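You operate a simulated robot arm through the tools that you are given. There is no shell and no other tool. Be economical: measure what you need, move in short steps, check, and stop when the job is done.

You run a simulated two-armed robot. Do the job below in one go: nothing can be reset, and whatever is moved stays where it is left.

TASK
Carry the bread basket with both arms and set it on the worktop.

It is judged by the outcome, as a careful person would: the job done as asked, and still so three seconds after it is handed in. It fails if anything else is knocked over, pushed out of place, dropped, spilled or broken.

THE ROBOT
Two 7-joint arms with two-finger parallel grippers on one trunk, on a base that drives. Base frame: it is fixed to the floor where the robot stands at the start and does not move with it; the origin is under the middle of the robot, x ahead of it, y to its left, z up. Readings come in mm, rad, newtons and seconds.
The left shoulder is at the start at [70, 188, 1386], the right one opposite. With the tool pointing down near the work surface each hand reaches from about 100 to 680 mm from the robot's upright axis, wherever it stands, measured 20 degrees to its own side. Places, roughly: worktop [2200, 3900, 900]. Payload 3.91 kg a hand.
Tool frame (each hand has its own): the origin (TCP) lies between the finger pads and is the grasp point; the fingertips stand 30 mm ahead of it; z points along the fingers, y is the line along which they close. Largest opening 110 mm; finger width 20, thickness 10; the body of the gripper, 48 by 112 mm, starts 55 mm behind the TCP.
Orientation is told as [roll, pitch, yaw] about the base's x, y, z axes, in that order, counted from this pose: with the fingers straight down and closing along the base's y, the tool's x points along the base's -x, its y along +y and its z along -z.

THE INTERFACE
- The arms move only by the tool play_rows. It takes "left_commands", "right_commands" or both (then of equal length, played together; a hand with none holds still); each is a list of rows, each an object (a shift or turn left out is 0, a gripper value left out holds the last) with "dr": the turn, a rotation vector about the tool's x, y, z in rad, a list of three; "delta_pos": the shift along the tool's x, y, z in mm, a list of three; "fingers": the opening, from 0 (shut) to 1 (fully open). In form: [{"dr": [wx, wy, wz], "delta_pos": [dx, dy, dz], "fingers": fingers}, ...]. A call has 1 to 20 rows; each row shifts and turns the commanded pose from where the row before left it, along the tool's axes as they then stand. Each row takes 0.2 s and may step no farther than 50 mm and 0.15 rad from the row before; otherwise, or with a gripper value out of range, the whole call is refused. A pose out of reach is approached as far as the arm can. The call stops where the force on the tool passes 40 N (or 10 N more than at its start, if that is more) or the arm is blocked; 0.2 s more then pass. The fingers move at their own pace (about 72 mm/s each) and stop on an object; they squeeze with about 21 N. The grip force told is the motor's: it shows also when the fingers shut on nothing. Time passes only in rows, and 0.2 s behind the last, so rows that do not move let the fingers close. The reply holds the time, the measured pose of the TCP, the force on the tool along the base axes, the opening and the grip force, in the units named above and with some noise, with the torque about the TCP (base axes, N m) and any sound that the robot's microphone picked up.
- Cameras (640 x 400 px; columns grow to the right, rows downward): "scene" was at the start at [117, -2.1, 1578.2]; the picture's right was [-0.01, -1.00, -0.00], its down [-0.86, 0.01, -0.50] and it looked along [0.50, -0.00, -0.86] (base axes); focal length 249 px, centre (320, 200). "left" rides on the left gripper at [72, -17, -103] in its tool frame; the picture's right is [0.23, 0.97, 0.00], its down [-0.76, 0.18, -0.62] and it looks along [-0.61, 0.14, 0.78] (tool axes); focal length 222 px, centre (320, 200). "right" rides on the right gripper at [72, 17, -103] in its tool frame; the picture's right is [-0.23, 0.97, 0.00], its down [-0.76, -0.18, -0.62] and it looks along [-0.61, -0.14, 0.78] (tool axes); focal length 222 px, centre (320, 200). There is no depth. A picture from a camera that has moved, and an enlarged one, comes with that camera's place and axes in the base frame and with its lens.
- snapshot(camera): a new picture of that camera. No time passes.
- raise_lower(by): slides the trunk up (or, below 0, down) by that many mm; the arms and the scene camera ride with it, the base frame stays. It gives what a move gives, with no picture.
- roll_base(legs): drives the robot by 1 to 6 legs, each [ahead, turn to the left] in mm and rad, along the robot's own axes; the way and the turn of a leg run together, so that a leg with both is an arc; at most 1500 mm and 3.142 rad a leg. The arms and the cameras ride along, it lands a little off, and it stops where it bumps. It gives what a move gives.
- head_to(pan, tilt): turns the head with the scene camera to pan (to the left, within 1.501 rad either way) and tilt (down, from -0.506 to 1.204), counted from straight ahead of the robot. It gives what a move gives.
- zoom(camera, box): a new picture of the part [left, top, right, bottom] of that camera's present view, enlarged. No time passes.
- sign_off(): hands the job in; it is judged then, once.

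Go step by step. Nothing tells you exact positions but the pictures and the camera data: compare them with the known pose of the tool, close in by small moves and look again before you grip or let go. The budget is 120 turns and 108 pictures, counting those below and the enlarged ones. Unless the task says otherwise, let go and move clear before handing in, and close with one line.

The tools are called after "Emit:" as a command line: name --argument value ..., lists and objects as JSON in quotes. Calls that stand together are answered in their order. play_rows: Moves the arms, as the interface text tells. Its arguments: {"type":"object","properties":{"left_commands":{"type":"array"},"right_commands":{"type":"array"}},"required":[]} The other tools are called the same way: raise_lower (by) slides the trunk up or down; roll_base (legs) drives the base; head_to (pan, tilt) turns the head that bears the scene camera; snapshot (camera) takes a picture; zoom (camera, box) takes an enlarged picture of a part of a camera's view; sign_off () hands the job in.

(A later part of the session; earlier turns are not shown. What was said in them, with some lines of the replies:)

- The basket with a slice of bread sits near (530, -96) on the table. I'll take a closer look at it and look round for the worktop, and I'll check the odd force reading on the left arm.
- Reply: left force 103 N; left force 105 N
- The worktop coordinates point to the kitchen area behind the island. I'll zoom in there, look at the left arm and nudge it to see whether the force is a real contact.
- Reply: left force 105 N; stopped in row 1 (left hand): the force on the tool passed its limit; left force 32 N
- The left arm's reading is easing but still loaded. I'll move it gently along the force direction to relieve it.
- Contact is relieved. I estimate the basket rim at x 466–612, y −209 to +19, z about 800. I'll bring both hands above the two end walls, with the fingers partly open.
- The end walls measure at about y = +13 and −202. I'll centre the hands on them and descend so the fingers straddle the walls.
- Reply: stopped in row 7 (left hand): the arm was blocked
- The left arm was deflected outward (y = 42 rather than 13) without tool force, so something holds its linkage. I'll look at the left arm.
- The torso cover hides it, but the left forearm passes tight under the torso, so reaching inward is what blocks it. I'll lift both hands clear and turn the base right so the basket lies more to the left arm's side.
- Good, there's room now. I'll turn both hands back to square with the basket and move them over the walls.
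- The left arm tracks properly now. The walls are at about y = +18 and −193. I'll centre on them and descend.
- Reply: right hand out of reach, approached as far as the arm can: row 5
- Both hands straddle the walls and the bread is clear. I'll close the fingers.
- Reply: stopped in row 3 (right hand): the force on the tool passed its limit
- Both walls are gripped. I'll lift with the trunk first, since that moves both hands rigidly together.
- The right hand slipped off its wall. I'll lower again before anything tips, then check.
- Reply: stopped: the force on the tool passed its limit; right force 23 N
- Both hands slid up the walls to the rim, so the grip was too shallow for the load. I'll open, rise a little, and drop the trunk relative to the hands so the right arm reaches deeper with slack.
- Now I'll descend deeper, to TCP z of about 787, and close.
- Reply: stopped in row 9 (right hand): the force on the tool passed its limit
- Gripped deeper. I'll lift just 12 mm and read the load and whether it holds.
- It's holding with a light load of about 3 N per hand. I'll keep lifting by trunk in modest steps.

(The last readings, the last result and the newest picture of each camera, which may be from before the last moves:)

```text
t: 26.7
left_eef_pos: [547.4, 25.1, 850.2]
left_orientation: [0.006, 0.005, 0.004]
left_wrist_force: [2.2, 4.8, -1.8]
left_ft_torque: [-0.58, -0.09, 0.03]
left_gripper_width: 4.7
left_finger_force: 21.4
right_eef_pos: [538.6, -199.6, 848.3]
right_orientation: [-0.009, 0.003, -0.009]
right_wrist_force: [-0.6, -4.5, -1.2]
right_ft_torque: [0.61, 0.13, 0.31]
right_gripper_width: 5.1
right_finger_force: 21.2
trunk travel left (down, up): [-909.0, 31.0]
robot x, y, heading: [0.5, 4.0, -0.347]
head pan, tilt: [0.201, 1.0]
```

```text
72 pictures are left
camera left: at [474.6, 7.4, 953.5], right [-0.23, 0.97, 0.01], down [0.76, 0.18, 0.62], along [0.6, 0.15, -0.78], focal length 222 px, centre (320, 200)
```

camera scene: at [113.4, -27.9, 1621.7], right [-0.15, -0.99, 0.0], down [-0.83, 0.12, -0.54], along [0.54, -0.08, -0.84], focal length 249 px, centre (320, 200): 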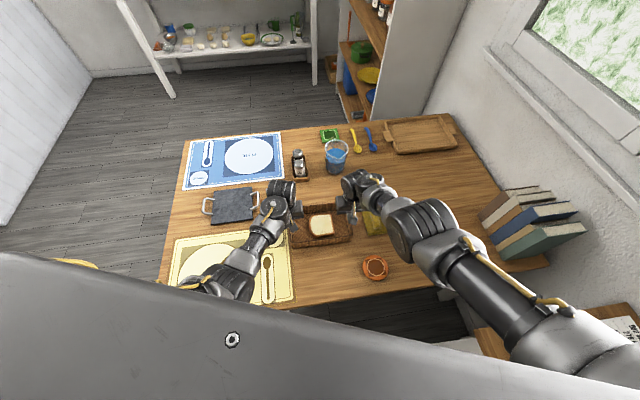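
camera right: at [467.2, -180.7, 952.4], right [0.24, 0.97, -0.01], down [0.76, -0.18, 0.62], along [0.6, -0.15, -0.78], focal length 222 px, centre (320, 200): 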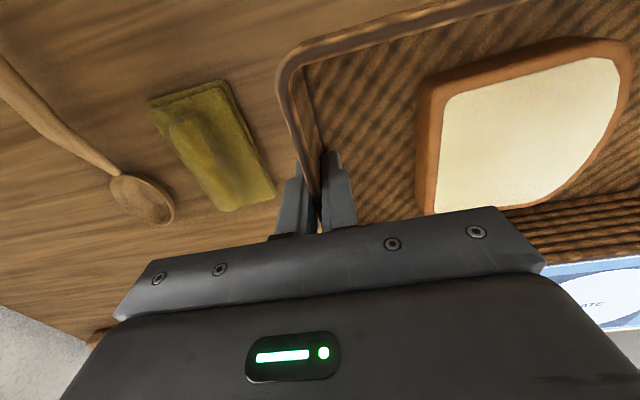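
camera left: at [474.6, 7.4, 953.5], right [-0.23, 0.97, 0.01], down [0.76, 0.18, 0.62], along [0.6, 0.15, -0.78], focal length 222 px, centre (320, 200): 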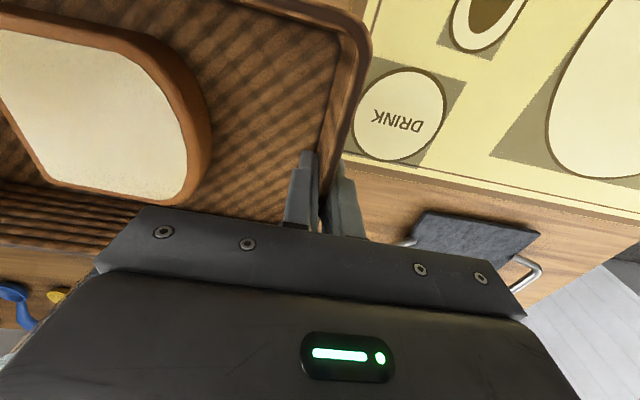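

Stable. I'll raise the trunk the rest of the way, then lift both arms together to clear worktop height.

Emit:
raise_lower --by 28

Emit:
play_rows --left_commands '[{"delta_pos": [0, 0, -12]}, {"delta_pos": [0, 0, -12]}, {"delta_pos": [0, 0, -12]}, {"delta_pos": [0, 0, -12]}, {"delta_pos": [0, 0, -12]}, {"delta_pos": [0, 0, -12]}, {"delta_pos": [0, 0, -12]}, {"delta_pos": [0, 0, -12]}, {"delta_pos": [0, 0, -12]}, {"delta_pos": [0, 0, -12]}, {}]' --right_commands '[{"delta_pos": [0, 0, -12]}, {"delta_pos": [0, 0, -12]}, {"delta_pos": [0, 0, -12]}, {"delta_pos": [0, 0, -12]}, {"delta_pos": [0, 0, -12]}, {"delta_pos": [0, 0, -12]}, {"delta_pos": [0, 0, -12]}, {"delta_pos": [0, 0, -12]}, {"delta_pos": [0, 0, -12]}, {"delta_pos": [0, 0, -12]}, {}]'

Emit:
snapshot --camera "scene"

```text
t: 27.4
left_eef_pos: [547.7, 25.0, 877.5]
left_orientation: [0.006, 0.004, 0.004]
left_wrist_force: [2.0, 5.6, -1.3]
left_ft_torque: [-0.57, -0.05, 0.02]
left_gripper_width: 4.8
left_finger_force: 20.7
right_eef_pos: [538.0, -199.2, 877.1]
right_orientation: [-0.009, 0.003, -0.008]
right_wrist_force: [-1.2, -5.3, -0.7]
right_ft_torque: [0.58, 0.06, 0.34]
right_gripper_width: 5.2
right_finger_force: 21.4
trunk travel left (down, up): [-937.0, 3.0]
robot x, y, heading: [0.8, 2.1, -0.347]
head pan, tilt: [0.201, 1.0]
```

```text
t: 30.0
left_eef_pos: [548.1, 18.5, 990.7]
left_orientation: [-0.006, -0.005, -0.003]
left_wrist_force: [0.5, -12.5, 6.8]
left_ft_torque: [-1.12, 0.33, 0.02]
left_gripper_width: 5.1
left_finger_force: 21.3
left hand out of reach, approached as far as the arm can: row 10
right_eef_pos: [538.5, -206.7, 996.0]
right_orientation: [-0.018, 0.005, -0.013]
right_wrist_force: [-0.8, 12.8, -8.7]
right_ft_torque: [-0.62, -0.27, 0.34]
right_gripper_width: 5.2
right_finger_force: 21.2
trunk travel left (down, up): [-937.0, 3.0]
robot x, y, heading: [-0.4, 0.0, -0.349]
head pan, tilt: [0.201, 1.0]
stopped in row 11 (right hand): the force on the tool passed its limit (the readings are from after the stop); the commanded pose is now the measured one
```

```text
71 pictures are left
camera scene: at [116.4, -28.3, 1622.6], right [-0.15, -0.99, 0.0], down [-0.83, 0.12, -0.54], along [0.53, -0.08, -0.84], focal length 249 px, centre (320, 200)
```

scene: 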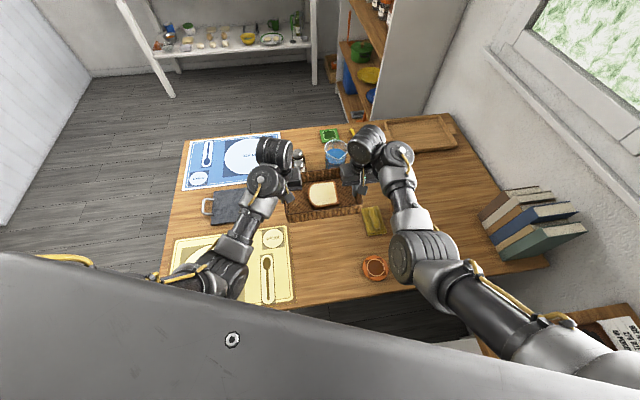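

The left arm is at its upper limit here, so I'll ease both hands down slightly to relieve the strain and level the basket.

Emit:
play_rows --left_commands '[{"delta_pos": [0, 0, 6]}, {"delta_pos": [0, 0, 7]}, {}]' --right_commands '[{"delta_pos": [0, 0, 9]}, {"delta_pos": [0, 0, 9]}, {}]'

Emit:
snapshot --camera "right"

Emit:
snapshot --camera "left"

```text
t: 30.8
left_eef_pos: [547.7, 19.0, 976.0]
left_orientation: [0.001, -0.001, -0.003]
left_wrist_force: [1.5, 0.1, 1.7]
left_ft_torque: [-0.89, -0.2, -0.09]
left_gripper_width: 5.0
left_finger_force: 20.9
right_eef_pos: [535.5, -205.8, 977.9]
right_orientation: [-0.015, 0.005, -0.013]
right_wrist_force: [-1.3, -0.2, -5.7]
right_ft_torque: [0.12, 0.21, 0.29]
right_gripper_width: 4.9
right_finger_force: 21.1
trunk travel left (down, up): [-937.0, 3.0]
robot x, y, heading: [1.6, 2.0, -0.348]
head pan, tilt: [0.201, 1.0]
```

```text
70 pictures are left
camera right: at [465.1, -185.2, 1082.1], right [0.24, 0.97, -0.02], down [0.76, -0.18, 0.62], along [0.6, -0.16, -0.78], focal length 222 px, centre (320, 200)
```

right: 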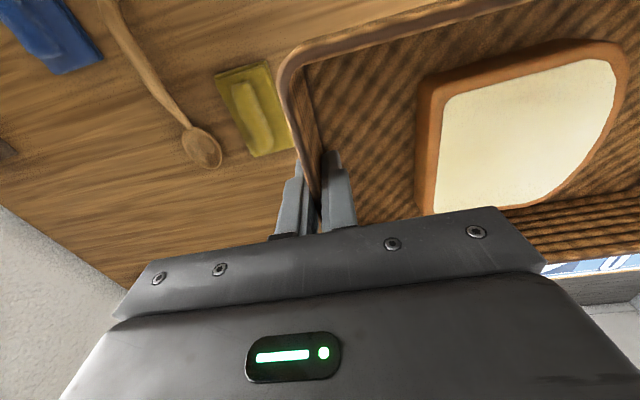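

```text
69 pictures are left
camera left: at [474.0, 2.9, 1079.7], right [-0.23, 0.97, 0.0], down [0.76, 0.18, 0.63], along [0.61, 0.14, -0.78], focal length 222 px, centre (320, 200)
```

left: 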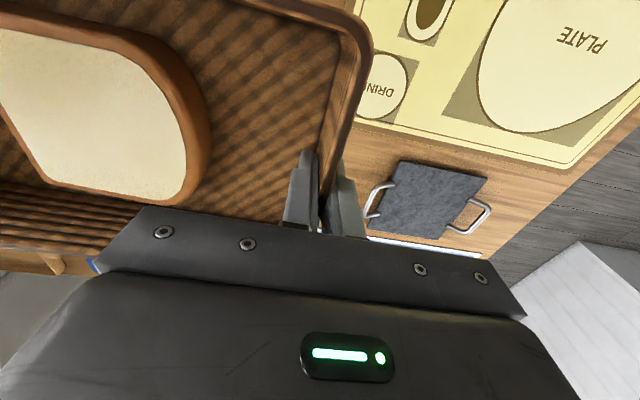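

The basket is level and securely held. I'll back away from the table, then turn left towards the kitchen.

Emit:
roll_base --legs '[[-300, 0]]'

Emit:
roll_base --legs '[[-200, 0]]'

Emit:
head_to --pan -1.4 --tilt 0.7

Emit:
snapshot --camera "scene"

Emit:
head_to --pan 0.9 --tilt 0.6

Emit:
snapshot --camera "scene"

```text
t: 32.8
left_eef_pos: [264.3, 119.5, 975.6]
left_orientation: [0.0, -0.002, -0.003]
left_wrist_force: [2.3, 2.9, 1.2]
left_ft_torque: [-0.85, 0.09, -0.09]
left_gripper_width: 5.1
left_finger_force: 21.4
right_eef_pos: [252.0, -103.2, 978.0]
right_orientation: [-0.014, 0.005, -0.014]
right_wrist_force: [-0.4, -3.9, -4.3]
right_ft_torque: [0.2, -0.02, 0.32]
right_gripper_width: 4.6
right_finger_force: 20.7
trunk travel left (down, up): [-937.0, 3.0]
robot x, y, heading: [-283.7, 104.4, -0.349]
head pan, tilt: [0.201, 1.0]
```

```text
t: 34.4
left_eef_pos: [74.1, 187.7, 974.2]
left_orientation: [-0.001, -0.001, -0.009]
left_wrist_force: [1.0, 0.1, 1.2]
left_ft_torque: [-0.85, -0.12, -0.14]
left_gripper_width: 5.2
left_finger_force: 21.2
right_eef_pos: [62.3, -37.6, 976.7]
right_orientation: [-0.013, 0.004, -0.021]
right_wrist_force: [-0.5, 0.0, -4.2]
right_ft_torque: [0.28, 0.21, 0.25]
right_gripper_width: 4.7
right_finger_force: 21.0
trunk travel left (down, up): [-937.0, 3.0]
robot x, y, heading: [-475.8, 174.5, -0.355]
head pan, tilt: [0.201, 1.0]
```

```text
t: 36.1
left_eef_pos: [73.3, 186.6, 976.5]
left_orientation: [0.0, -0.004, -0.01]
left_wrist_force: [0.8, -0.4, 0.8]
left_ft_torque: [-0.79, -0.11, -0.17]
left_gripper_width: 4.8
left_finger_force: 20.6
right_eef_pos: [61.7, -37.0, 978.4]
right_orientation: [-0.016, 0.005, -0.019]
right_wrist_force: [-0.2, 0.1, -3.0]
right_ft_torque: [0.34, 0.16, 0.2]
right_gripper_width: 4.9
right_finger_force: 21.0
trunk travel left (down, up): [-937.0, 3.0]
robot x, y, heading: [-475.1, 173.2, -0.355]
head pan, tilt: [-1.4, 0.7]
```

```text
68 pictures are left
camera scene: at [-442.0, 70.4, 1646.0], right [-0.98, 0.18, 0.0], down [0.12, 0.63, -0.76], along [-0.14, -0.75, -0.64], focal length 249 px, centre (320, 200)
```

scene: 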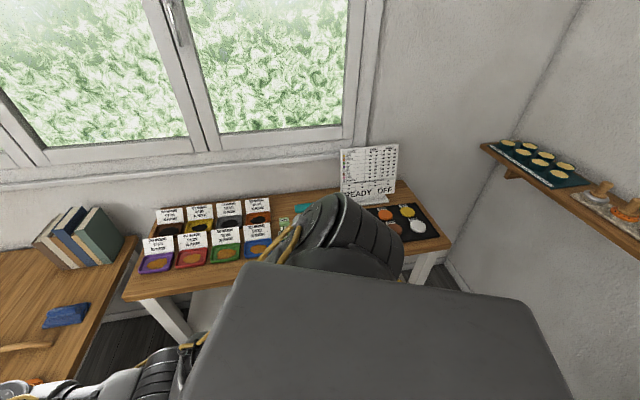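

```text
t: 38.2
left_eef_pos: [73.7, 188.0, 976.2]
left_orientation: [0.002, -0.003, -0.012]
left_wrist_force: [0.4, 0.7, 0.8]
left_ft_torque: [-0.82, 0.04, -0.13]
left_gripper_width: 5.0
left_finger_force: 21.0
right_eef_pos: [61.4, -37.7, 978.6]
right_orientation: [-0.018, 0.003, -0.02]
right_wrist_force: [-0.3, -0.7, -3.7]
right_ft_torque: [0.34, -0.02, 0.24]
right_gripper_width: 4.5
right_finger_force: 21.0
trunk travel left (down, up): [-937.0, 3.0]
robot x, y, heading: [-473.0, 177.6, -0.358]
head pan, tilt: [0.901, 0.6]
```

```text
67 pictures are left
camera scene: at [-351.2, 199.8, 1654.6], right [0.52, -0.86, 0.0], down [-0.48, -0.29, -0.82], along [0.71, 0.43, -0.57], focal length 249 px, centre (320, 200)
```

scene: 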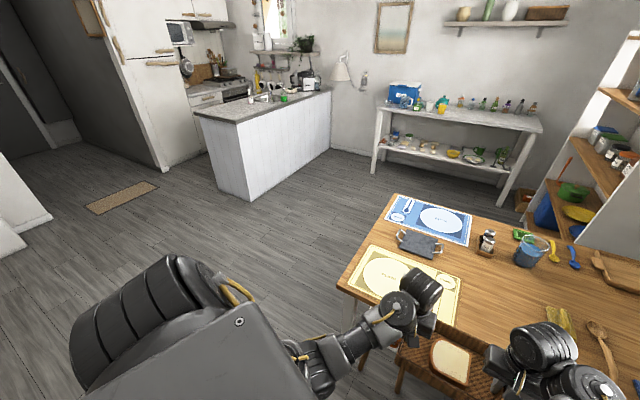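

The way is clear. I'll turn left about 1.59 rad toward (600, 3200) and drive the first stretch.

Emit:
roll_base --legs '[[0, 0.8], [0, 0.787]]'

Emit:
roll_base --legs '[[1200, 0]]'

Emit:
head_to --pan -0.35 --tilt 0.4

Emit:
snapshot --camera "scene"

Emit:
snapshot --camera "right"

```text
t: 42.8
left_eef_pos: [-503.9, 719.8, 975.9]
left_orientation: [-0.001, -0.004, 1.59]
left_wrist_force: [0.6, -0.2, 0.7]
left_ft_torque: [-0.1, -0.8, -0.16]
left_gripper_width: 5.0
left_finger_force: 20.9
right_eef_pos: [-279.3, 713.7, 978.7]
right_orientation: [-0.015, 0.006, 1.579]
right_wrist_force: [0.2, -0.4, -3.2]
right_ft_torque: [0.11, 0.32, 0.23]
right_gripper_width: 4.8
right_finger_force: 20.8
trunk travel left (down, up): [-937.0, 3.0]
robot x, y, heading: [-473.0, 173.2, 1.243]
head pan, tilt: [0.901, 0.6]
```

```text
t: 48.9
left_eef_pos: [-92.8, 1843.9, 975.6]
left_orientation: [-0.002, -0.003, 1.56]
left_wrist_force: [-0.2, 0.0, 0.9]
left_ft_torque: [-0.03, -0.77, -0.18]
left_gripper_width: 5.0
left_finger_force: 21.4
right_eef_pos: [132.6, 1831.4, 978.1]
right_orientation: [-0.016, 0.003, 1.551]
right_wrist_force: [0.4, 0.3, -2.4]
right_ft_torque: [-0.02, 0.39, 0.24]
right_gripper_width: 4.9
right_finger_force: 21.5
trunk travel left (down, up): [-937.0, 3.0]
robot x, y, heading: [-77.3, 1295.2, 1.214]
head pan, tilt: [0.901, 0.6]
```

```text
t: 50.3
left_eef_pos: [-91.7, 1843.3, 977.1]
left_orientation: [-0.003, -0.004, 1.564]
left_wrist_force: [0.2, -0.8, -0.2]
left_ft_torque: [0.05, -0.74, -0.21]
left_gripper_width: 5.1
left_finger_force: 20.5
right_eef_pos: [132.6, 1832.6, 979.1]
right_orientation: [-0.017, 0.005, 1.552]
right_wrist_force: [1.1, 1.5, -2.7]
right_ft_torque: [-0.1, 0.49, 0.2]
right_gripper_width: 4.9
right_finger_force: 20.8
trunk travel left (down, up): [-937.0, 3.0]
robot x, y, heading: [-80.4, 1297.0, 1.213]
head pan, tilt: [-0.351, 0.4]
```

```text
66 pictures are left
camera scene: at [0.1, 1412.9, 1672.8], right [0.76, -0.65, 0.0], down [-0.25, -0.3, -0.92], along [0.6, 0.7, -0.39], focal length 249 px, centre (320, 200)
```

scene: 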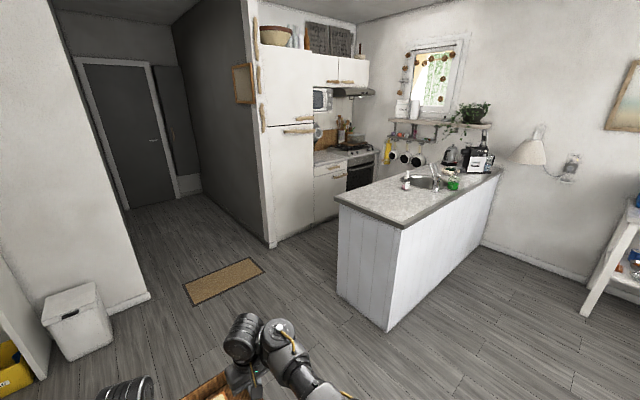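

```text
65 pictures are left
camera right: at [113.1, 1760.4, 1082.1], right [-0.97, 0.25, -0.02], down [0.18, 0.76, 0.62], along [0.17, 0.6, -0.78], focal length 222 px, centre (320, 200)
```

right: 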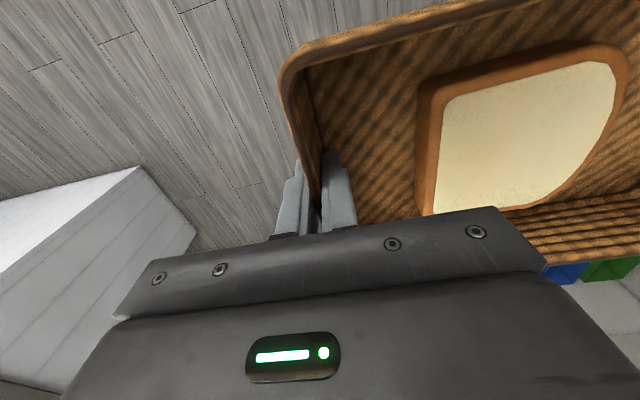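

The route into the aisle is clear: island back edge at y≈2700, fridge front at y≈3710. I'll drive to about (500, 3200) and turn to face into the aisle.

Emit:
roll_base --legs '[[0, 0.06], [1000, 0], [980, 0]]'

Emit:
roll_base --legs '[[0, -0.65], [0, -0.62]]'

Emit:
head_to --pan 0.3 --tilt 0.35

Emit:
snapshot --camera "scene"

```text
t: 60.8
left_eef_pos: [408.5, 3779.0, 979.7]
left_orientation: [0.001, -0.005, 1.656]
left_wrist_force: [6.7, 1.1, 0.1]
left_ft_torque: [0.09, -0.7, -0.23]
left_gripper_width: 5.0
left_finger_force: 21.0
right_eef_pos: [633.4, 3789.1, 980.6]
right_orientation: [-0.011, 0.003, 1.646]
right_wrist_force: [-5.1, -0.6, -2.4]
right_ft_torque: [-0.09, 0.47, 0.16]
right_gripper_width: 4.9
right_finger_force: 21.4
trunk travel left (down, up): [-937.0, 3.0]
robot x, y, heading: [474.3, 3238.6, 1.31]
head pan, tilt: [-0.351, 0.4]
```

```text
t: 64.7
left_eef_pos: [981.6, 3456.0, 974.5]
left_orientation: [0.001, 0.001, 0.376]
left_wrist_force: [3.3, -11.7, 1.5]
left_ft_torque: [-0.81, -0.24, -0.21]
left_gripper_width: 5.0
left_finger_force: 21.0
right_eef_pos: [1052.9, 3242.1, 977.3]
right_orientation: [-0.011, 0.011, 0.364]
right_wrist_force: [-3.2, 12.0, -4.6]
right_ft_torque: [0.22, 0.09, 0.04]
right_gripper_width: 5.1
right_finger_force: 20.8
trunk travel left (down, up): [-937.0, 3.0]
robot x, y, heading: [473.8, 3243.5, 0.035]
head pan, tilt: [-0.351, 0.4]
```

```text
t: 65.7
left_eef_pos: [980.8, 3466.2, 971.7]
left_orientation: [-0.009, 0.006, 0.375]
left_wrist_force: [-0.4, -5.1, 2.6]
left_ft_torque: [-0.73, -0.39, -0.28]
left_gripper_width: 5.1
left_finger_force: 21.3
right_eef_pos: [1051.3, 3251.5, 977.1]
right_orientation: [-0.022, 0.012, 0.366]
right_wrist_force: [0.6, 5.1, -5.4]
right_ft_torque: [0.01, 0.17, -0.11]
right_gripper_width: 4.8
right_finger_force: 21.1
trunk travel left (down, up): [-937.0, 3.0]
robot x, y, heading: [472.2, 3236.9, 0.037]
head pan, tilt: [0.3, 0.351]
```

```text
64 pictures are left
camera scene: at [612.4, 3247.3, 1679.0], right [0.32, -0.95, -0.01], down [-0.33, -0.1, -0.94], along [0.89, 0.31, -0.34], focal length 249 px, centre (320, 200)
```

scene: 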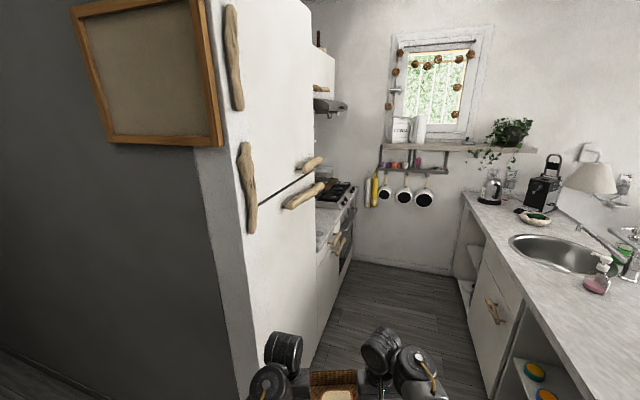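

The aisle is open, with the counter between the fridge and the hob. I'll drive in, keeping clear of the fridge handles, then look at the worktop.

Emit:
roll_base --legs '[[0, -0.15], [1035, 0], [0, 0.11]]'

Emit:
head_to --pan 0.8 --tilt 0.45

Emit:
snapshot --camera "scene"

Emit:
head_to --pan 0.2 --tilt 0.7

Emit:
snapshot --camera "scene"

```text
t: 72.2
left_eef_pos: [2021.5, 3292.4, 971.1]
left_orientation: [-0.009, 0.006, 0.309]
left_wrist_force: [-0.8, -4.0, 0.9]
left_ft_torque: [-0.8, -0.21, -0.29]
left_gripper_width: 5.0
left_finger_force: 21.2
right_eef_pos: [2078.5, 3074.7, 975.6]
right_orientation: [-0.022, 0.014, 0.299]
right_wrist_force: [-0.2, 4.5, -4.2]
right_ft_torque: [0.27, 0.06, -0.03]
right_gripper_width: 4.8
right_finger_force: 20.8
trunk travel left (down, up): [-937.0, 3.0]
robot x, y, heading: [1494.0, 3099.8, -0.042]
head pan, tilt: [0.3, 0.351]
```

```text
t: 73.2
left_eef_pos: [2021.9, 3293.8, 971.0]
left_orientation: [-0.01, 0.007, 0.309]
left_wrist_force: [-0.3, -1.3, 0.8]
left_ft_torque: [-0.71, -0.16, -0.23]
left_gripper_width: 5.2
left_finger_force: 21.0
right_eef_pos: [2078.7, 3075.7, 975.5]
right_orientation: [-0.023, 0.015, 0.297]
right_wrist_force: [1.4, 1.0, -2.3]
right_ft_torque: [0.38, 0.11, 0.06]
right_gripper_width: 4.7
right_finger_force: 21.0
trunk travel left (down, up): [-937.0, 3.0]
robot x, y, heading: [1500.4, 3100.5, -0.036]
head pan, tilt: [0.799, 0.45]
```

```text
63 pictures are left
camera scene: at [1617.2, 3158.8, 1668.1], right [0.69, -0.72, 0.0], down [-0.31, -0.3, -0.9], along [0.65, 0.62, -0.44], focal length 249 px, centre (320, 200)
```

scene: 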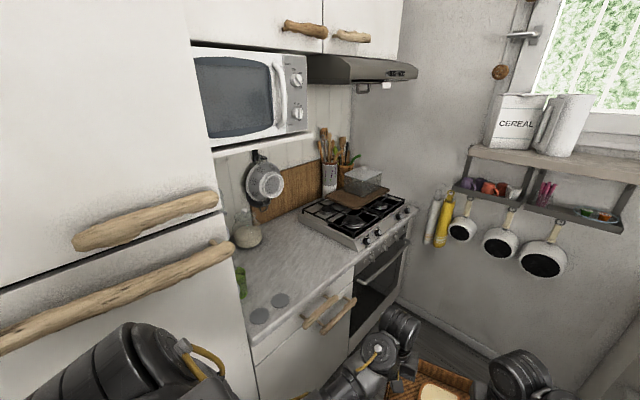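

```text
t: 74.2
left_eef_pos: [2022.3, 3294.5, 970.6]
left_orientation: [-0.01, 0.007, 0.307]
left_wrist_force: [-1.8, 0.2, 0.6]
left_ft_torque: [-0.7, -0.25, -0.27]
left_gripper_width: 4.8
left_finger_force: 21.3
right_eef_pos: [2078.8, 3077.1, 975.1]
right_orientation: [-0.025, 0.014, 0.299]
right_wrist_force: [1.5, 0.8, -2.3]
right_ft_torque: [0.32, 0.19, 0.0]
right_gripper_width: 5.0
right_finger_force: 20.6
trunk travel left (down, up): [-937.0, 3.0]
robot x, y, heading: [1500.3, 3098.7, -0.036]
head pan, tilt: [0.201, 0.7]
```

```text
62 pictures are left
camera scene: at [1634.5, 3109.8, 1646.0], right [0.17, -0.99, 0.0], down [-0.64, -0.11, -0.76], along [0.75, 0.13, -0.64], focal length 249 px, centre (320, 200)
```

scene: 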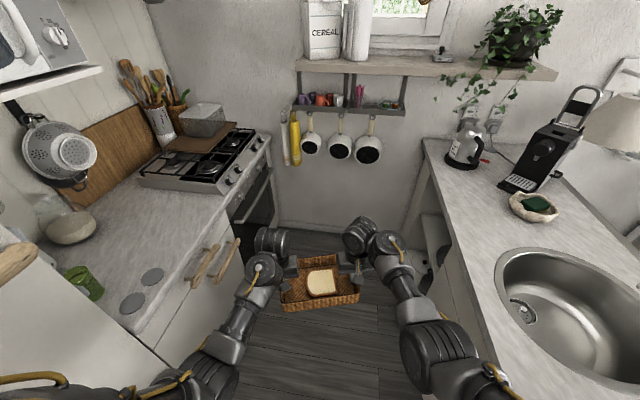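

I've measured the free worktop: x 2070–2390 between two flat discs and the hob, front edge at y≈3660. I'll advance to about (2057, 3060) to leave room for the turn.

Emit:
roll_base --legs '[[0, -0.034], [555, 0]]'

Emit:
roll_base --legs '[[0, 0.6]]'

Emit:
head_to --pan 0.2 --tilt 0.8

Emit:
snapshot --camera "scene"

```text
t: 77.8
left_eef_pos: [2607.1, 3210.4, 970.4]
left_orientation: [-0.011, 0.006, 0.242]
left_wrist_force: [-0.8, -1.1, 0.5]
left_ft_torque: [-0.74, -0.18, -0.25]
left_gripper_width: 4.9
left_finger_force: 20.9
right_eef_pos: [2648.9, 2988.6, 975.7]
right_orientation: [-0.025, 0.014, 0.231]
right_wrist_force: [0.3, 1.0, -2.5]
right_ft_torque: [0.34, 0.13, 0.05]
right_gripper_width: 4.9
right_finger_force: 21.6
trunk travel left (down, up): [-937.0, 3.0]
robot x, y, heading: [2071.5, 3047.0, -0.1]
head pan, tilt: [0.201, 0.7]
```

```text
t: 79.9
left_eef_pos: [2422.6, 3483.3, 970.0]
left_orientation: [-0.01, 0.005, 0.841]
left_wrist_force: [-1.2, -1.5, 0.3]
left_ft_torque: [-0.43, -0.57, -0.24]
left_gripper_width: 5.3
left_finger_force: 20.8
right_eef_pos: [2582.2, 3325.1, 975.8]
right_orientation: [-0.024, 0.015, 0.832]
right_wrist_force: [0.6, 0.3, -2.4]
right_ft_torque: [0.22, 0.41, 0.05]
right_gripper_width: 4.8
right_finger_force: 21.1
trunk travel left (down, up): [-937.0, 3.0]
robot x, y, heading: [2074.4, 3050.6, 0.499]
head pan, tilt: [0.201, 0.7]
```

```text
t: 80.5
left_eef_pos: [2424.1, 3483.8, 971.2]
left_orientation: [-0.012, 0.006, 0.843]
left_wrist_force: [-0.6, -1.5, 0.1]
left_ft_torque: [-0.48, -0.49, -0.28]
left_gripper_width: 4.7
left_finger_force: 21.1
right_eef_pos: [2581.4, 3324.5, 974.4]
right_orientation: [-0.024, 0.015, 0.834]
right_wrist_force: [0.2, 0.7, -2.2]
right_ft_torque: [0.35, 0.4, 0.04]
right_gripper_width: 5.0
right_finger_force: 21.9
trunk travel left (down, up): [-937.0, 3.0]
robot x, y, heading: [2071.8, 3053.5, 0.501]
head pan, tilt: [0.201, 0.799]
```

```text
61 pictures are left
camera scene: at [2178.9, 3124.2, 1637.7], right [0.64, -0.76, 0.0], down [-0.55, -0.46, -0.7], along [0.53, 0.45, -0.72], focal length 249 px, centre (320, 200)
```

scene: 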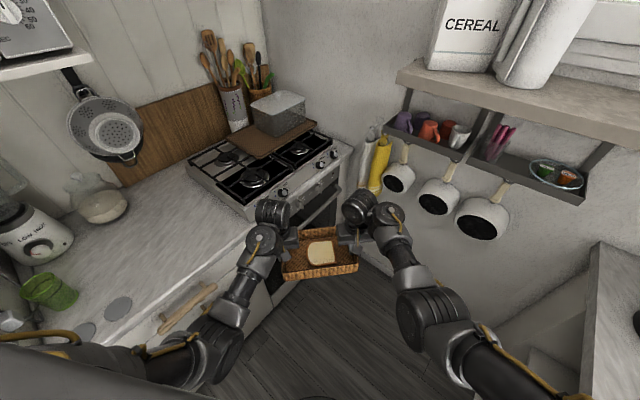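

Clear of the hob. I'll finish the turn so the basket lines up with the counter.

Emit:
roll_base --legs '[[0, 0.4]]'

Emit:
roll_base --legs '[[0, 0.33]]'

Emit:
head_to --pan 0.15 --tilt 0.95

Emit:
snapshot --camera "scene"

```text
t: 82.1
left_eef_pos: [2222.1, 3586.0, 970.3]
left_orientation: [-0.01, 0.005, 1.251]
left_wrist_force: [0.5, -1.1, -0.8]
left_ft_torque: [-0.2, -0.67, -0.26]
left_gripper_width: 5.2
left_finger_force: 20.7
right_eef_pos: [2432.2, 3504.5, 975.1]
right_orientation: [-0.022, 0.016, 1.239]
right_wrist_force: [-0.6, 1.1, -2.1]
right_ft_torque: [0.15, 0.47, 0.03]
right_gripper_width: 4.8
right_finger_force: 21.2
trunk travel left (down, up): [-937.0, 3.0]
robot x, y, heading: [2073.7, 3050.3, 0.906]
head pan, tilt: [0.201, 0.799]
```

```text
t: 83.6
left_eef_pos: [2034.8, 3605.0, 970.3]
left_orientation: [-0.01, 0.006, 1.591]
left_wrist_force: [0.6, -0.5, -1.0]
left_ft_torque: [-0.01, -0.64, -0.26]
left_gripper_width: 5.0
left_finger_force: 20.9
right_eef_pos: [2260.9, 3598.0, 975.5]
right_orientation: [-0.023, 0.015, 1.58]
right_wrist_force: [0.1, 1.4, -1.5]
right_ft_torque: [-0.02, 0.52, 0.0]
right_gripper_width: 4.5
right_finger_force: 20.9
trunk travel left (down, up): [-937.0, 3.0]
robot x, y, heading: [2070.6, 3051.3, 1.247]
head pan, tilt: [0.201, 0.799]
```

```text
t: 84.3
left_eef_pos: [2035.0, 3604.5, 970.6]
left_orientation: [-0.01, 0.007, 1.589]
left_wrist_force: [0.1, -1.0, -0.6]
left_ft_torque: [-0.02, -0.66, -0.26]
left_gripper_width: 4.9
left_finger_force: 20.6
right_eef_pos: [2258.3, 3596.6, 974.8]
right_orientation: [-0.024, 0.013, 1.578]
right_wrist_force: [0.2, 0.4, -1.2]
right_ft_torque: [-0.04, 0.55, 0.08]
right_gripper_width: 5.0
right_finger_force: 21.7
trunk travel left (down, up): [-937.0, 3.0]
robot x, y, heading: [2072.1, 3049.4, 1.245]
head pan, tilt: [0.15, 0.949]
```

```text
60 pictures are left
camera scene: at [2101.1, 3167.3, 1626.2], right [0.98, -0.17, 0.0], down [-0.14, -0.8, -0.58], along [0.1, 0.57, -0.81], focal length 249 px, centre (320, 200)
```

scene: 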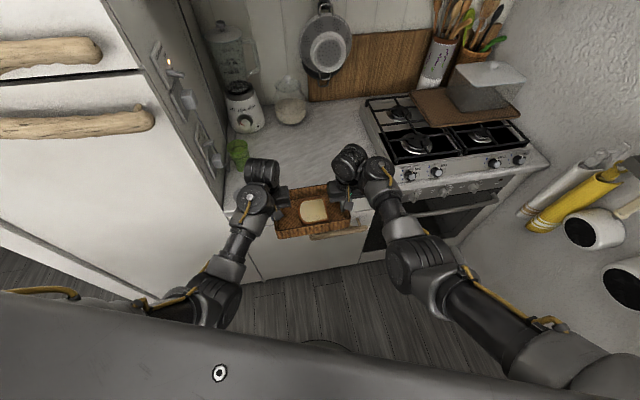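

Aligned with the counter. I'll drive forward over the worktop in two steps, watching for contact.

Emit:
roll_base --legs '[[150, 0]]'

Emit:
snapshot --camera "scene"

Emit:
snapshot --camera "left"

```text
t: 85.7
left_eef_pos: [2079.0, 3743.8, 972.1]
left_orientation: [-0.01, 0.005, 1.591]
left_wrist_force: [-0.4, -0.9, -1.8]
left_ft_torque: [0.07, -0.66, -0.29]
left_gripper_width: 4.8
left_finger_force: 20.9
right_eef_pos: [2304.6, 3737.6, 975.8]
right_orientation: [-0.025, 0.014, 1.582]
right_wrist_force: [0.1, -0.1, -1.8]
right_ft_torque: [0.01, 0.57, 0.05]
right_gripper_width: 4.8
right_finger_force: 21.2
trunk travel left (down, up): [-937.0, 3.0]
robot x, y, heading: [2120.0, 3188.6, 1.249]
head pan, tilt: [0.15, 0.949]
```

```text
59 pictures are left
camera scene: at [2147.5, 3305.1, 1626.5], right [0.99, -0.17, 0.0], down [-0.14, -0.8, -0.58], along [0.1, 0.57, -0.81], focal length 249 px, centre (320, 200)
```

scene: 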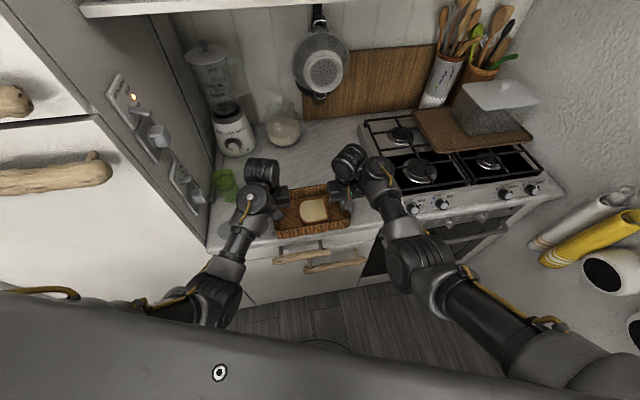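

```text
58 pictures are left
camera left: at [2096.7, 3672.2, 1076.0], right [-0.97, -0.25, -0.01], down [-0.2, 0.76, 0.62], along [-0.15, 0.6, -0.79], focal length 222 px, centre (320, 200)
```

left: 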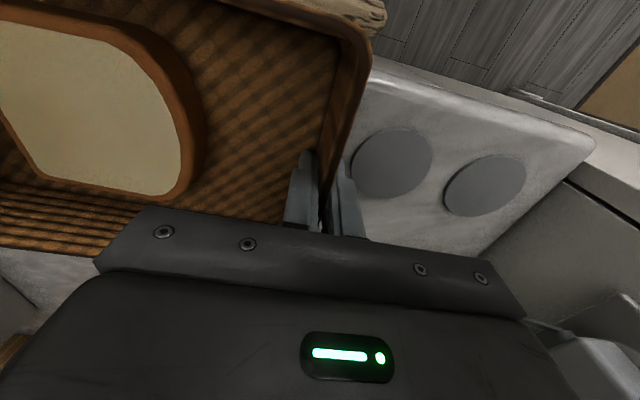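

Good clearance all round. One more 80 mm forward.

Emit:
roll_base --legs '[[80, 0]]'

Emit:
snapshot --camera "scene"

Emit:
snapshot --camera "right"

```text
t: 86.7
left_eef_pos: [2100.3, 3812.6, 976.1]
left_orientation: [-0.016, -0.004, 1.594]
left_wrist_force: [-0.8, -1.3, -0.8]
left_ft_torque: [0.02, -0.73, -0.26]
left_gripper_width: 4.6
left_finger_force: 20.9
right_eef_pos: [2326.8, 3806.1, 982.1]
right_orientation: [-0.027, 0.004, 1.584]
right_wrist_force: [1.3, -1.1, -2.8]
right_ft_torque: [0.12, 0.49, 0.14]
right_gripper_width: 4.7
right_finger_force: 21.0
trunk travel left (down, up): [-937.0, 3.0]
robot x, y, heading: [2145.1, 3265.7, 1.251]
head pan, tilt: [0.15, 0.949]
```

```text
57 pictures are left
camera scene: at [2168.9, 3370.5, 1627.5], right [0.99, -0.17, 0.0], down [-0.14, -0.8, -0.59], along [0.1, 0.58, -0.81], focal length 249 px, centre (320, 200)
```

scene: 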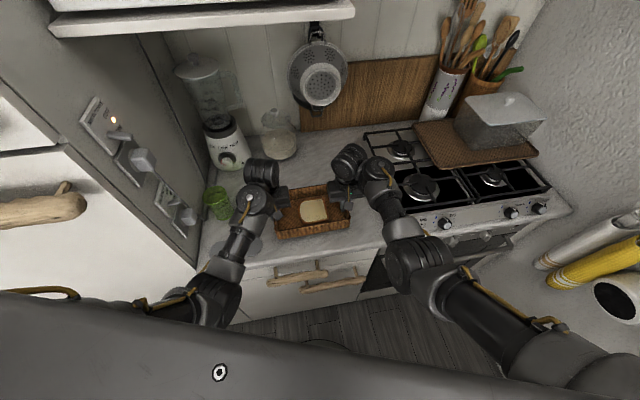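

```text
56 pictures are left
camera right: at [2308.6, 3734.9, 1084.4], right [-0.98, 0.22, -0.03], down [0.15, 0.77, 0.62], along [0.16, 0.61, -0.78], focal length 222 px, centre (320, 200)
```

right: 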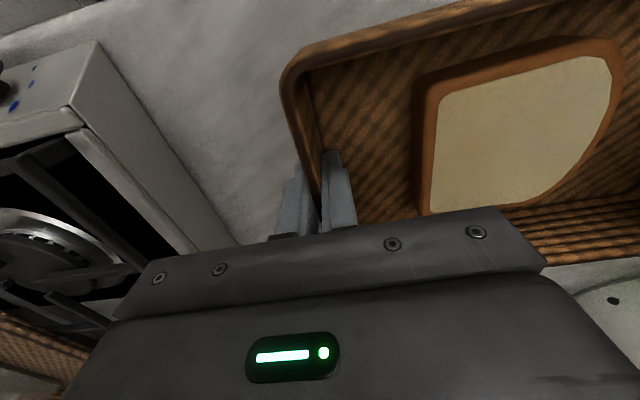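

The basket is over a clear patch with about 50 mm to the hob. I'll lower with the trunk in stages.

Emit:
raise_lower --by -25

Emit:
raise_lower --by -8

Emit:
snapshot --camera "left"

Emit:
snapshot --camera "right"

```text
t: 87.5
left_eef_pos: [2103.5, 3819.9, 945.9]
left_orientation: [-0.011, 0.006, 1.594]
left_wrist_force: [0.0, -1.1, -1.1]
left_ft_torque: [0.0, -0.66, -0.27]
left_gripper_width: 5.0
left_finger_force: 21.0
right_eef_pos: [2330.5, 3813.2, 950.5]
right_orientation: [-0.025, 0.01, 1.582]
right_wrist_force: [0.0, 0.0, -2.1]
right_ft_torque: [0.01, 0.58, 0.12]
right_gripper_width: 4.8
right_finger_force: 20.8
trunk travel left (down, up): [-912.0, 28.0]
robot x, y, heading: [2146.3, 3268.0, 1.252]
head pan, tilt: [0.15, 0.949]
```

```text
t: 88.0
left_eef_pos: [2104.4, 3819.4, 939.0]
left_orientation: [-0.01, 0.005, 1.594]
left_wrist_force: [-0.4, -3.1, 5.2]
left_ft_torque: [0.39, -0.57, -0.28]
left_gripper_width: 4.7
left_finger_force: 21.1
right_eef_pos: [2330.3, 3815.1, 942.9]
right_orientation: [-0.024, 0.012, 1.582]
right_wrist_force: [0.5, 1.0, -0.6]
right_ft_torque: [0.0, 0.65, 0.09]
right_gripper_width: 4.9
right_finger_force: 20.9
trunk travel left (down, up): [-904.0, 36.0]
robot x, y, heading: [2147.7, 3268.5, 1.249]
head pan, tilt: [0.15, 0.949]
```

```text
55 pictures are left
camera left: at [2121.8, 3748.6, 1043.3], right [-0.97, -0.25, -0.01], down [-0.2, 0.76, 0.62], along [-0.15, 0.6, -0.79], focal length 222 px, centre (320, 200)
```

left: 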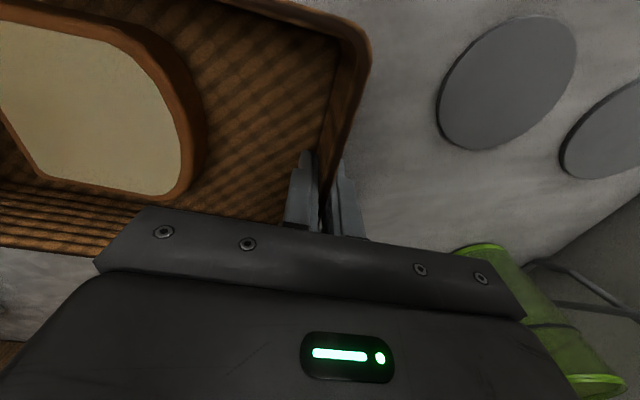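

```text
54 pictures are left
camera right: at [2311.8, 3743.1, 1046.8], right [-0.98, 0.22, -0.03], down [0.15, 0.77, 0.62], along [0.15, 0.6, -0.79], focal length 222 px, centre (320, 200)
```

right: 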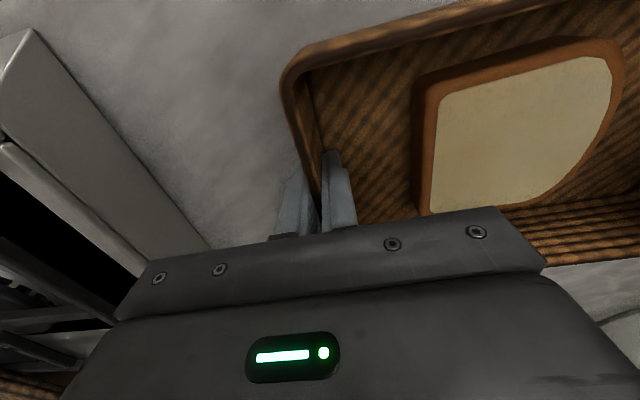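

The left end has touched down and the right is 3–4 mm high. I'll lower the right hand to settle it.

Emit:
play_rows --right_commands '[{"delta_pos": [0, 0, 2]}, {"delta_pos": [0, 0, 2]}, {}]' --left_commands '[{}, {}, {}]'

Emit:
raise_lower --by -2

```text
t: 88.8
left_eef_pos: [2105.0, 3818.7, 938.4]
left_orientation: [-0.01, 0.003, 1.593]
left_wrist_force: [0.8, 2.5, 2.7]
left_ft_torque: [0.34, 0.77, -0.16]
left_gripper_width: 4.9
left_finger_force: 21.4
right_eef_pos: [2330.7, 3813.8, 940.1]
right_orientation: [-0.026, 0.012, 1.581]
right_wrist_force: [4.1, -0.9, 6.9]
right_ft_torque: [0.52, 1.01, 0.11]
right_gripper_width: 5.5
right_finger_force: 21.2
trunk travel left (down, up): [-904.0, 36.0]
robot x, y, heading: [2149.8, 3264.8, 1.251]
head pan, tilt: [0.15, 0.949]
```

```text
t: 89.3
left_eef_pos: [2105.2, 3820.9, 938.9]
left_orientation: [-0.009, 0.002, 1.593]
left_wrist_force: [-2.5, 4.4, 14.3]
left_ft_torque: [0.15, 0.78, -0.19]
left_gripper_width: 4.9
left_finger_force: 20.9
right_eef_pos: [2331.2, 3815.0, 938.9]
right_orientation: [-0.024, 0.007, 1.582]
right_wrist_force: [6.0, 3.1, 14.7]
right_ft_torque: [0.22, 0.95, 0.1]
right_gripper_width: 5.5
right_finger_force: 20.7
trunk travel left (down, up): [-902.0, 38.0]
robot x, y, heading: [2146.9, 3262.0, 1.249]
head pan, tilt: [0.15, 0.949]
```

Both ends are seated. I'll open the fingers partly and check.

Emit:
play_rows --left_commands '[{"fingers": 0.2}, {"fingers": 0.35}, {}, {}]' --right_commands '[{"fingers": 0.2}, {"fingers": 0.35}, {}, {}]'

Emit:
snapshot --camera "left"

Emit:
snapshot --camera "right"

```text
t: 90.3
left_eef_pos: [2105.0, 3819.7, 936.1]
left_orientation: [-0.012, 0.006, 1.594]
left_wrist_force: [0.2, -0.1, -0.1]
left_ft_torque: [0.0, -0.03, 0.0]
left_gripper_width: 38.4
left_finger_force: 0.2
right_eef_pos: [2330.4, 3814.5, 936.8]
right_orientation: [-0.024, 0.013, 1.585]
right_wrist_force: [-0.2, -0.1, 0.2]
right_ft_torque: [-0.02, 0.0, 0.0]
right_gripper_width: 38.2
right_finger_force: 0.1
trunk travel left (down, up): [-902.0, 38.0]
robot x, y, heading: [2140.4, 3265.6, 1.251]
head pan, tilt: [0.15, 0.949]
```

```text
53 pictures are left
camera left: at [2121.7, 3749.0, 1040.5], right [-0.97, -0.25, -0.01], down [-0.2, 0.76, 0.62], along [-0.15, 0.6, -0.79], focal length 222 px, centre (320, 200)
```

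left: 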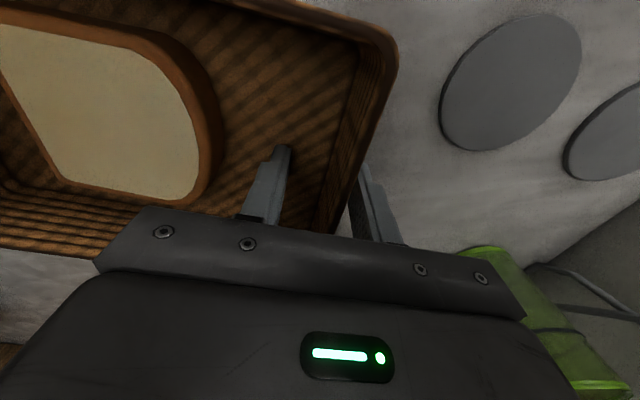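

```text
52 pictures are left
camera right: at [2311.3, 3743.9, 1039.9], right [-0.98, 0.22, -0.03], down [0.15, 0.77, 0.62], along [0.15, 0.6, -0.79], focal length 222 px, centre (320, 200)
```

right: 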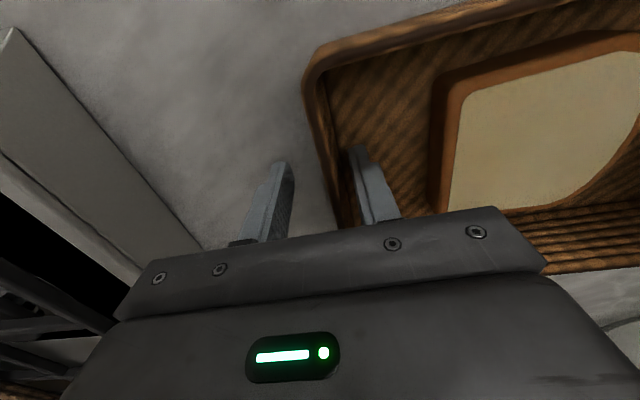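

Released cleanly. I'll centre the fingers off the walls, then rise straight up.

Emit:
play_rows --left_commands '[{"delta_pos": [0, 9, 0]}, {}, {"delta_pos": [0, 0, -10]}, {"delta_pos": [0, 0, -8]}, {}]' --right_commands '[{"delta_pos": [0, 9, 0]}, {}, {"delta_pos": [0, 0, -10]}, {"delta_pos": [0, 0, -8]}, {}]'

Emit:
raise_lower --by 36

Emit:
snapshot --camera "left"

Emit:
snapshot --camera "right"

```text
t: 91.5
left_eef_pos: [2095.4, 3820.5, 955.0]
left_orientation: [-0.01, 0.006, 1.594]
left_wrist_force: [1.0, -0.4, 0.6]
left_ft_torque: [-0.03, 0.0, 0.04]
left_gripper_width: 38.4
left_finger_force: 0.0
right_eef_pos: [2323.0, 3815.7, 953.3]
right_orientation: [-0.03, 0.013, 1.578]
right_wrist_force: [0.2, 0.4, -0.8]
right_ft_torque: [0.01, -0.01, 0.01]
right_gripper_width: 38.6
right_finger_force: 0.0
trunk travel left (down, up): [-902.0, 38.0]
robot x, y, heading: [2146.0, 3262.3, 1.248]
head pan, tilt: [0.15, 0.949]
```

```text
t: 92.3
left_eef_pos: [2095.8, 3819.9, 989.0]
left_orientation: [-0.01, 0.004, 1.595]
left_wrist_force: [0.3, 0.0, -0.1]
left_ft_torque: [-0.02, 0.0, 0.01]
left_gripper_width: 38.3
left_finger_force: 0.1
right_eef_pos: [2323.2, 3815.5, 989.4]
right_orientation: [-0.029, 0.015, 1.578]
right_wrist_force: [1.1, 0.0, -0.2]
right_ft_torque: [0.04, 0.01, 0.05]
right_gripper_width: 38.5
right_finger_force: 0.0
trunk travel left (down, up): [-938.0, 2.0]
robot x, y, heading: [2145.5, 3265.4, 1.255]
head pan, tilt: [0.15, 0.949]
```

```text
51 pictures are left
camera left: at [2112.5, 3749.3, 1094.8], right [-0.97, -0.25, -0.01], down [-0.2, 0.76, 0.62], along [-0.15, 0.6, -0.79], focal length 222 px, centre (320, 200)
```

left: 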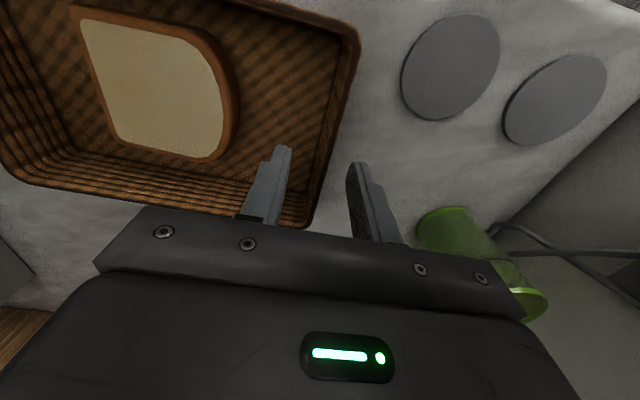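

```text
50 pictures are left
camera right: at [2304.5, 3745.3, 1093.1], right [-0.98, 0.22, -0.03], down [0.15, 0.77, 0.62], along [0.16, 0.6, -0.79], focal length 222 px, centre (320, 200)
```

right: 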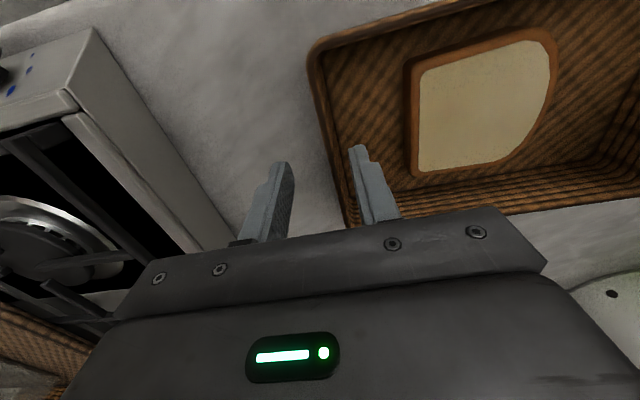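

The tips are just above the rim. I'll move both hands outward so the fingers are no longer over the basket, then back off.

Emit:
play_rows --left_commands '[{"delta_pos": [0, 0, -6]}, {"delta_pos": [0, 12, 0]}, {"delta_pos": [0, 12, 0]}, {"delta_pos": [0, 14, 0]}, {}]' --right_commands '[{"delta_pos": [0, 0, -15]}, {"delta_pos": [0, -12, 0]}, {"delta_pos": [0, -12, 0]}, {"delta_pos": [0, -12, 0]}, {}]'

Emit:
snapshot --camera "left"

Emit:
snapshot --camera "right"

```text
t: 93.5
left_eef_pos: [2057.4, 3817.2, 984.9]
left_orientation: [-0.009, 0.004, 1.592]
left_wrist_force: [0.6, -0.1, -0.1]
left_ft_torque: [0.0, -0.02, 0.0]
left_gripper_width: 38.5
left_finger_force: 0.1
left hand out of reach, approached as far as the arm can: row 1, 3
right_eef_pos: [2353.8, 3813.3, 1004.4]
right_orientation: [-0.022, 0.013, 1.584]
right_wrist_force: [0.2, 0.3, 0.7]
right_ft_torque: [-0.01, 0.0, 0.0]
right_gripper_width: 38.4
right_finger_force: 0.0
trunk travel left (down, up): [-938.0, 2.0]
robot x, y, heading: [2147.1, 3267.7, 1.249]
head pan, tilt: [0.15, 0.949]
```

```text
49 pictures are left
camera left: at [2073.6, 3744.9, 1088.9], right [-0.97, -0.25, -0.01], down [-0.2, 0.76, 0.62], along [-0.15, 0.6, -0.79], focal length 222 px, centre (320, 200)
```

left: 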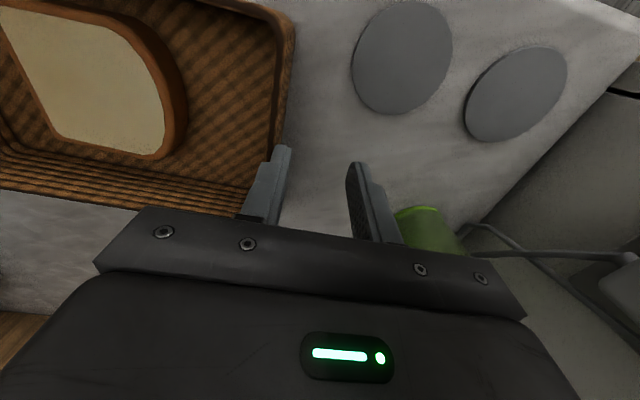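

```text
48 pictures are left
camera right: at [2335.7, 3743.5, 1109.5], right [-0.98, 0.21, -0.03], down [0.15, 0.77, 0.62], along [0.15, 0.6, -0.79], focal length 222 px, centre (320, 200)
```

right: 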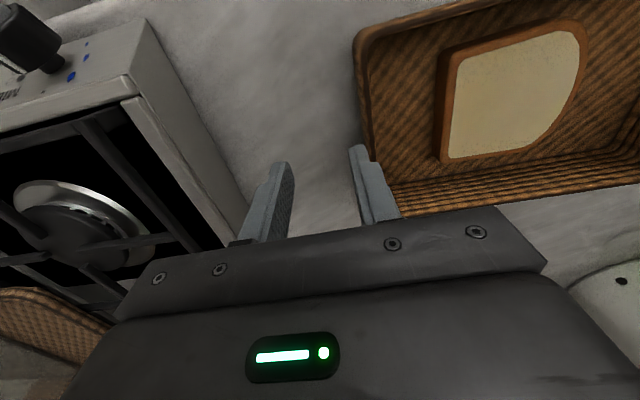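

Fingers are clear on both sides. I'll back the base away along its heading and check the result.

Emit:
roll_base --legs '[[-230, 0]]'

Emit:
snapshot --camera "scene"

Emit:
zoom --camera "scene" --box '[200, 60, 440, 210]'

```text
t: 95.2
left_eef_pos: [1985.3, 3604.6, 983.9]
left_orientation: [-0.01, 0.005, 1.592]
left_wrist_force: [0.4, -0.3, 0.4]
left_ft_torque: [0.01, -0.01, -0.03]
left_gripper_width: 38.4
left_finger_force: 0.0
right_eef_pos: [2283.9, 3601.3, 1005.8]
right_orientation: [-0.025, 0.013, 1.583]
right_wrist_force: [0.2, -0.1, 0.1]
right_ft_torque: [0.01, -0.02, 0.02]
right_gripper_width: 38.7
right_finger_force: 0.0
trunk travel left (down, up): [-938.0, 2.0]
robot x, y, heading: [2074.0, 3051.0, 1.249]
head pan, tilt: [0.15, 0.949]
```

```text
47 pictures are left
camera scene: at [2103.2, 3172.1, 1627.0], right [0.99, -0.17, 0.0], down [-0.14, -0.8, -0.58], along [0.1, 0.57, -0.81], focal length 249 px, centre (320, 200)
```

scene: 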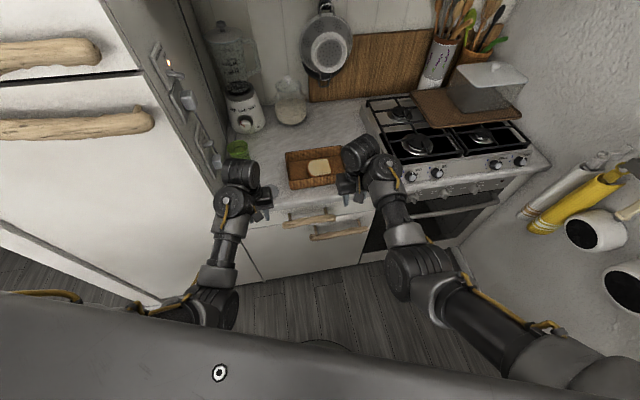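

```text
2.67 times, centred on (320, 135) of scene
camera zoom: at [2103.2, 3172.1, 1627.0], right [0.99, -0.17, 0.0], down [-0.14, -0.8, -0.58], along [0.1, 0.57, -0.81], focal length 663 px, centre (320, 373)
```

zoom: 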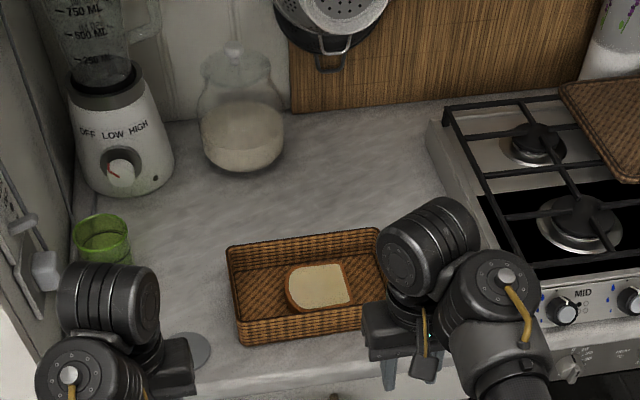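

The basket is on the worktop with the bread still in it. Nothing around it has moved, and both hands are clear, so I'm handing in.

Emit:
sign_off

```text
The job is handed in.
```

The bread basket, with the bread still inside, is on the kitchen worktop between the fridge and the hob; both hands have let go and are clear, and I saw nothing else knocked over or moved.
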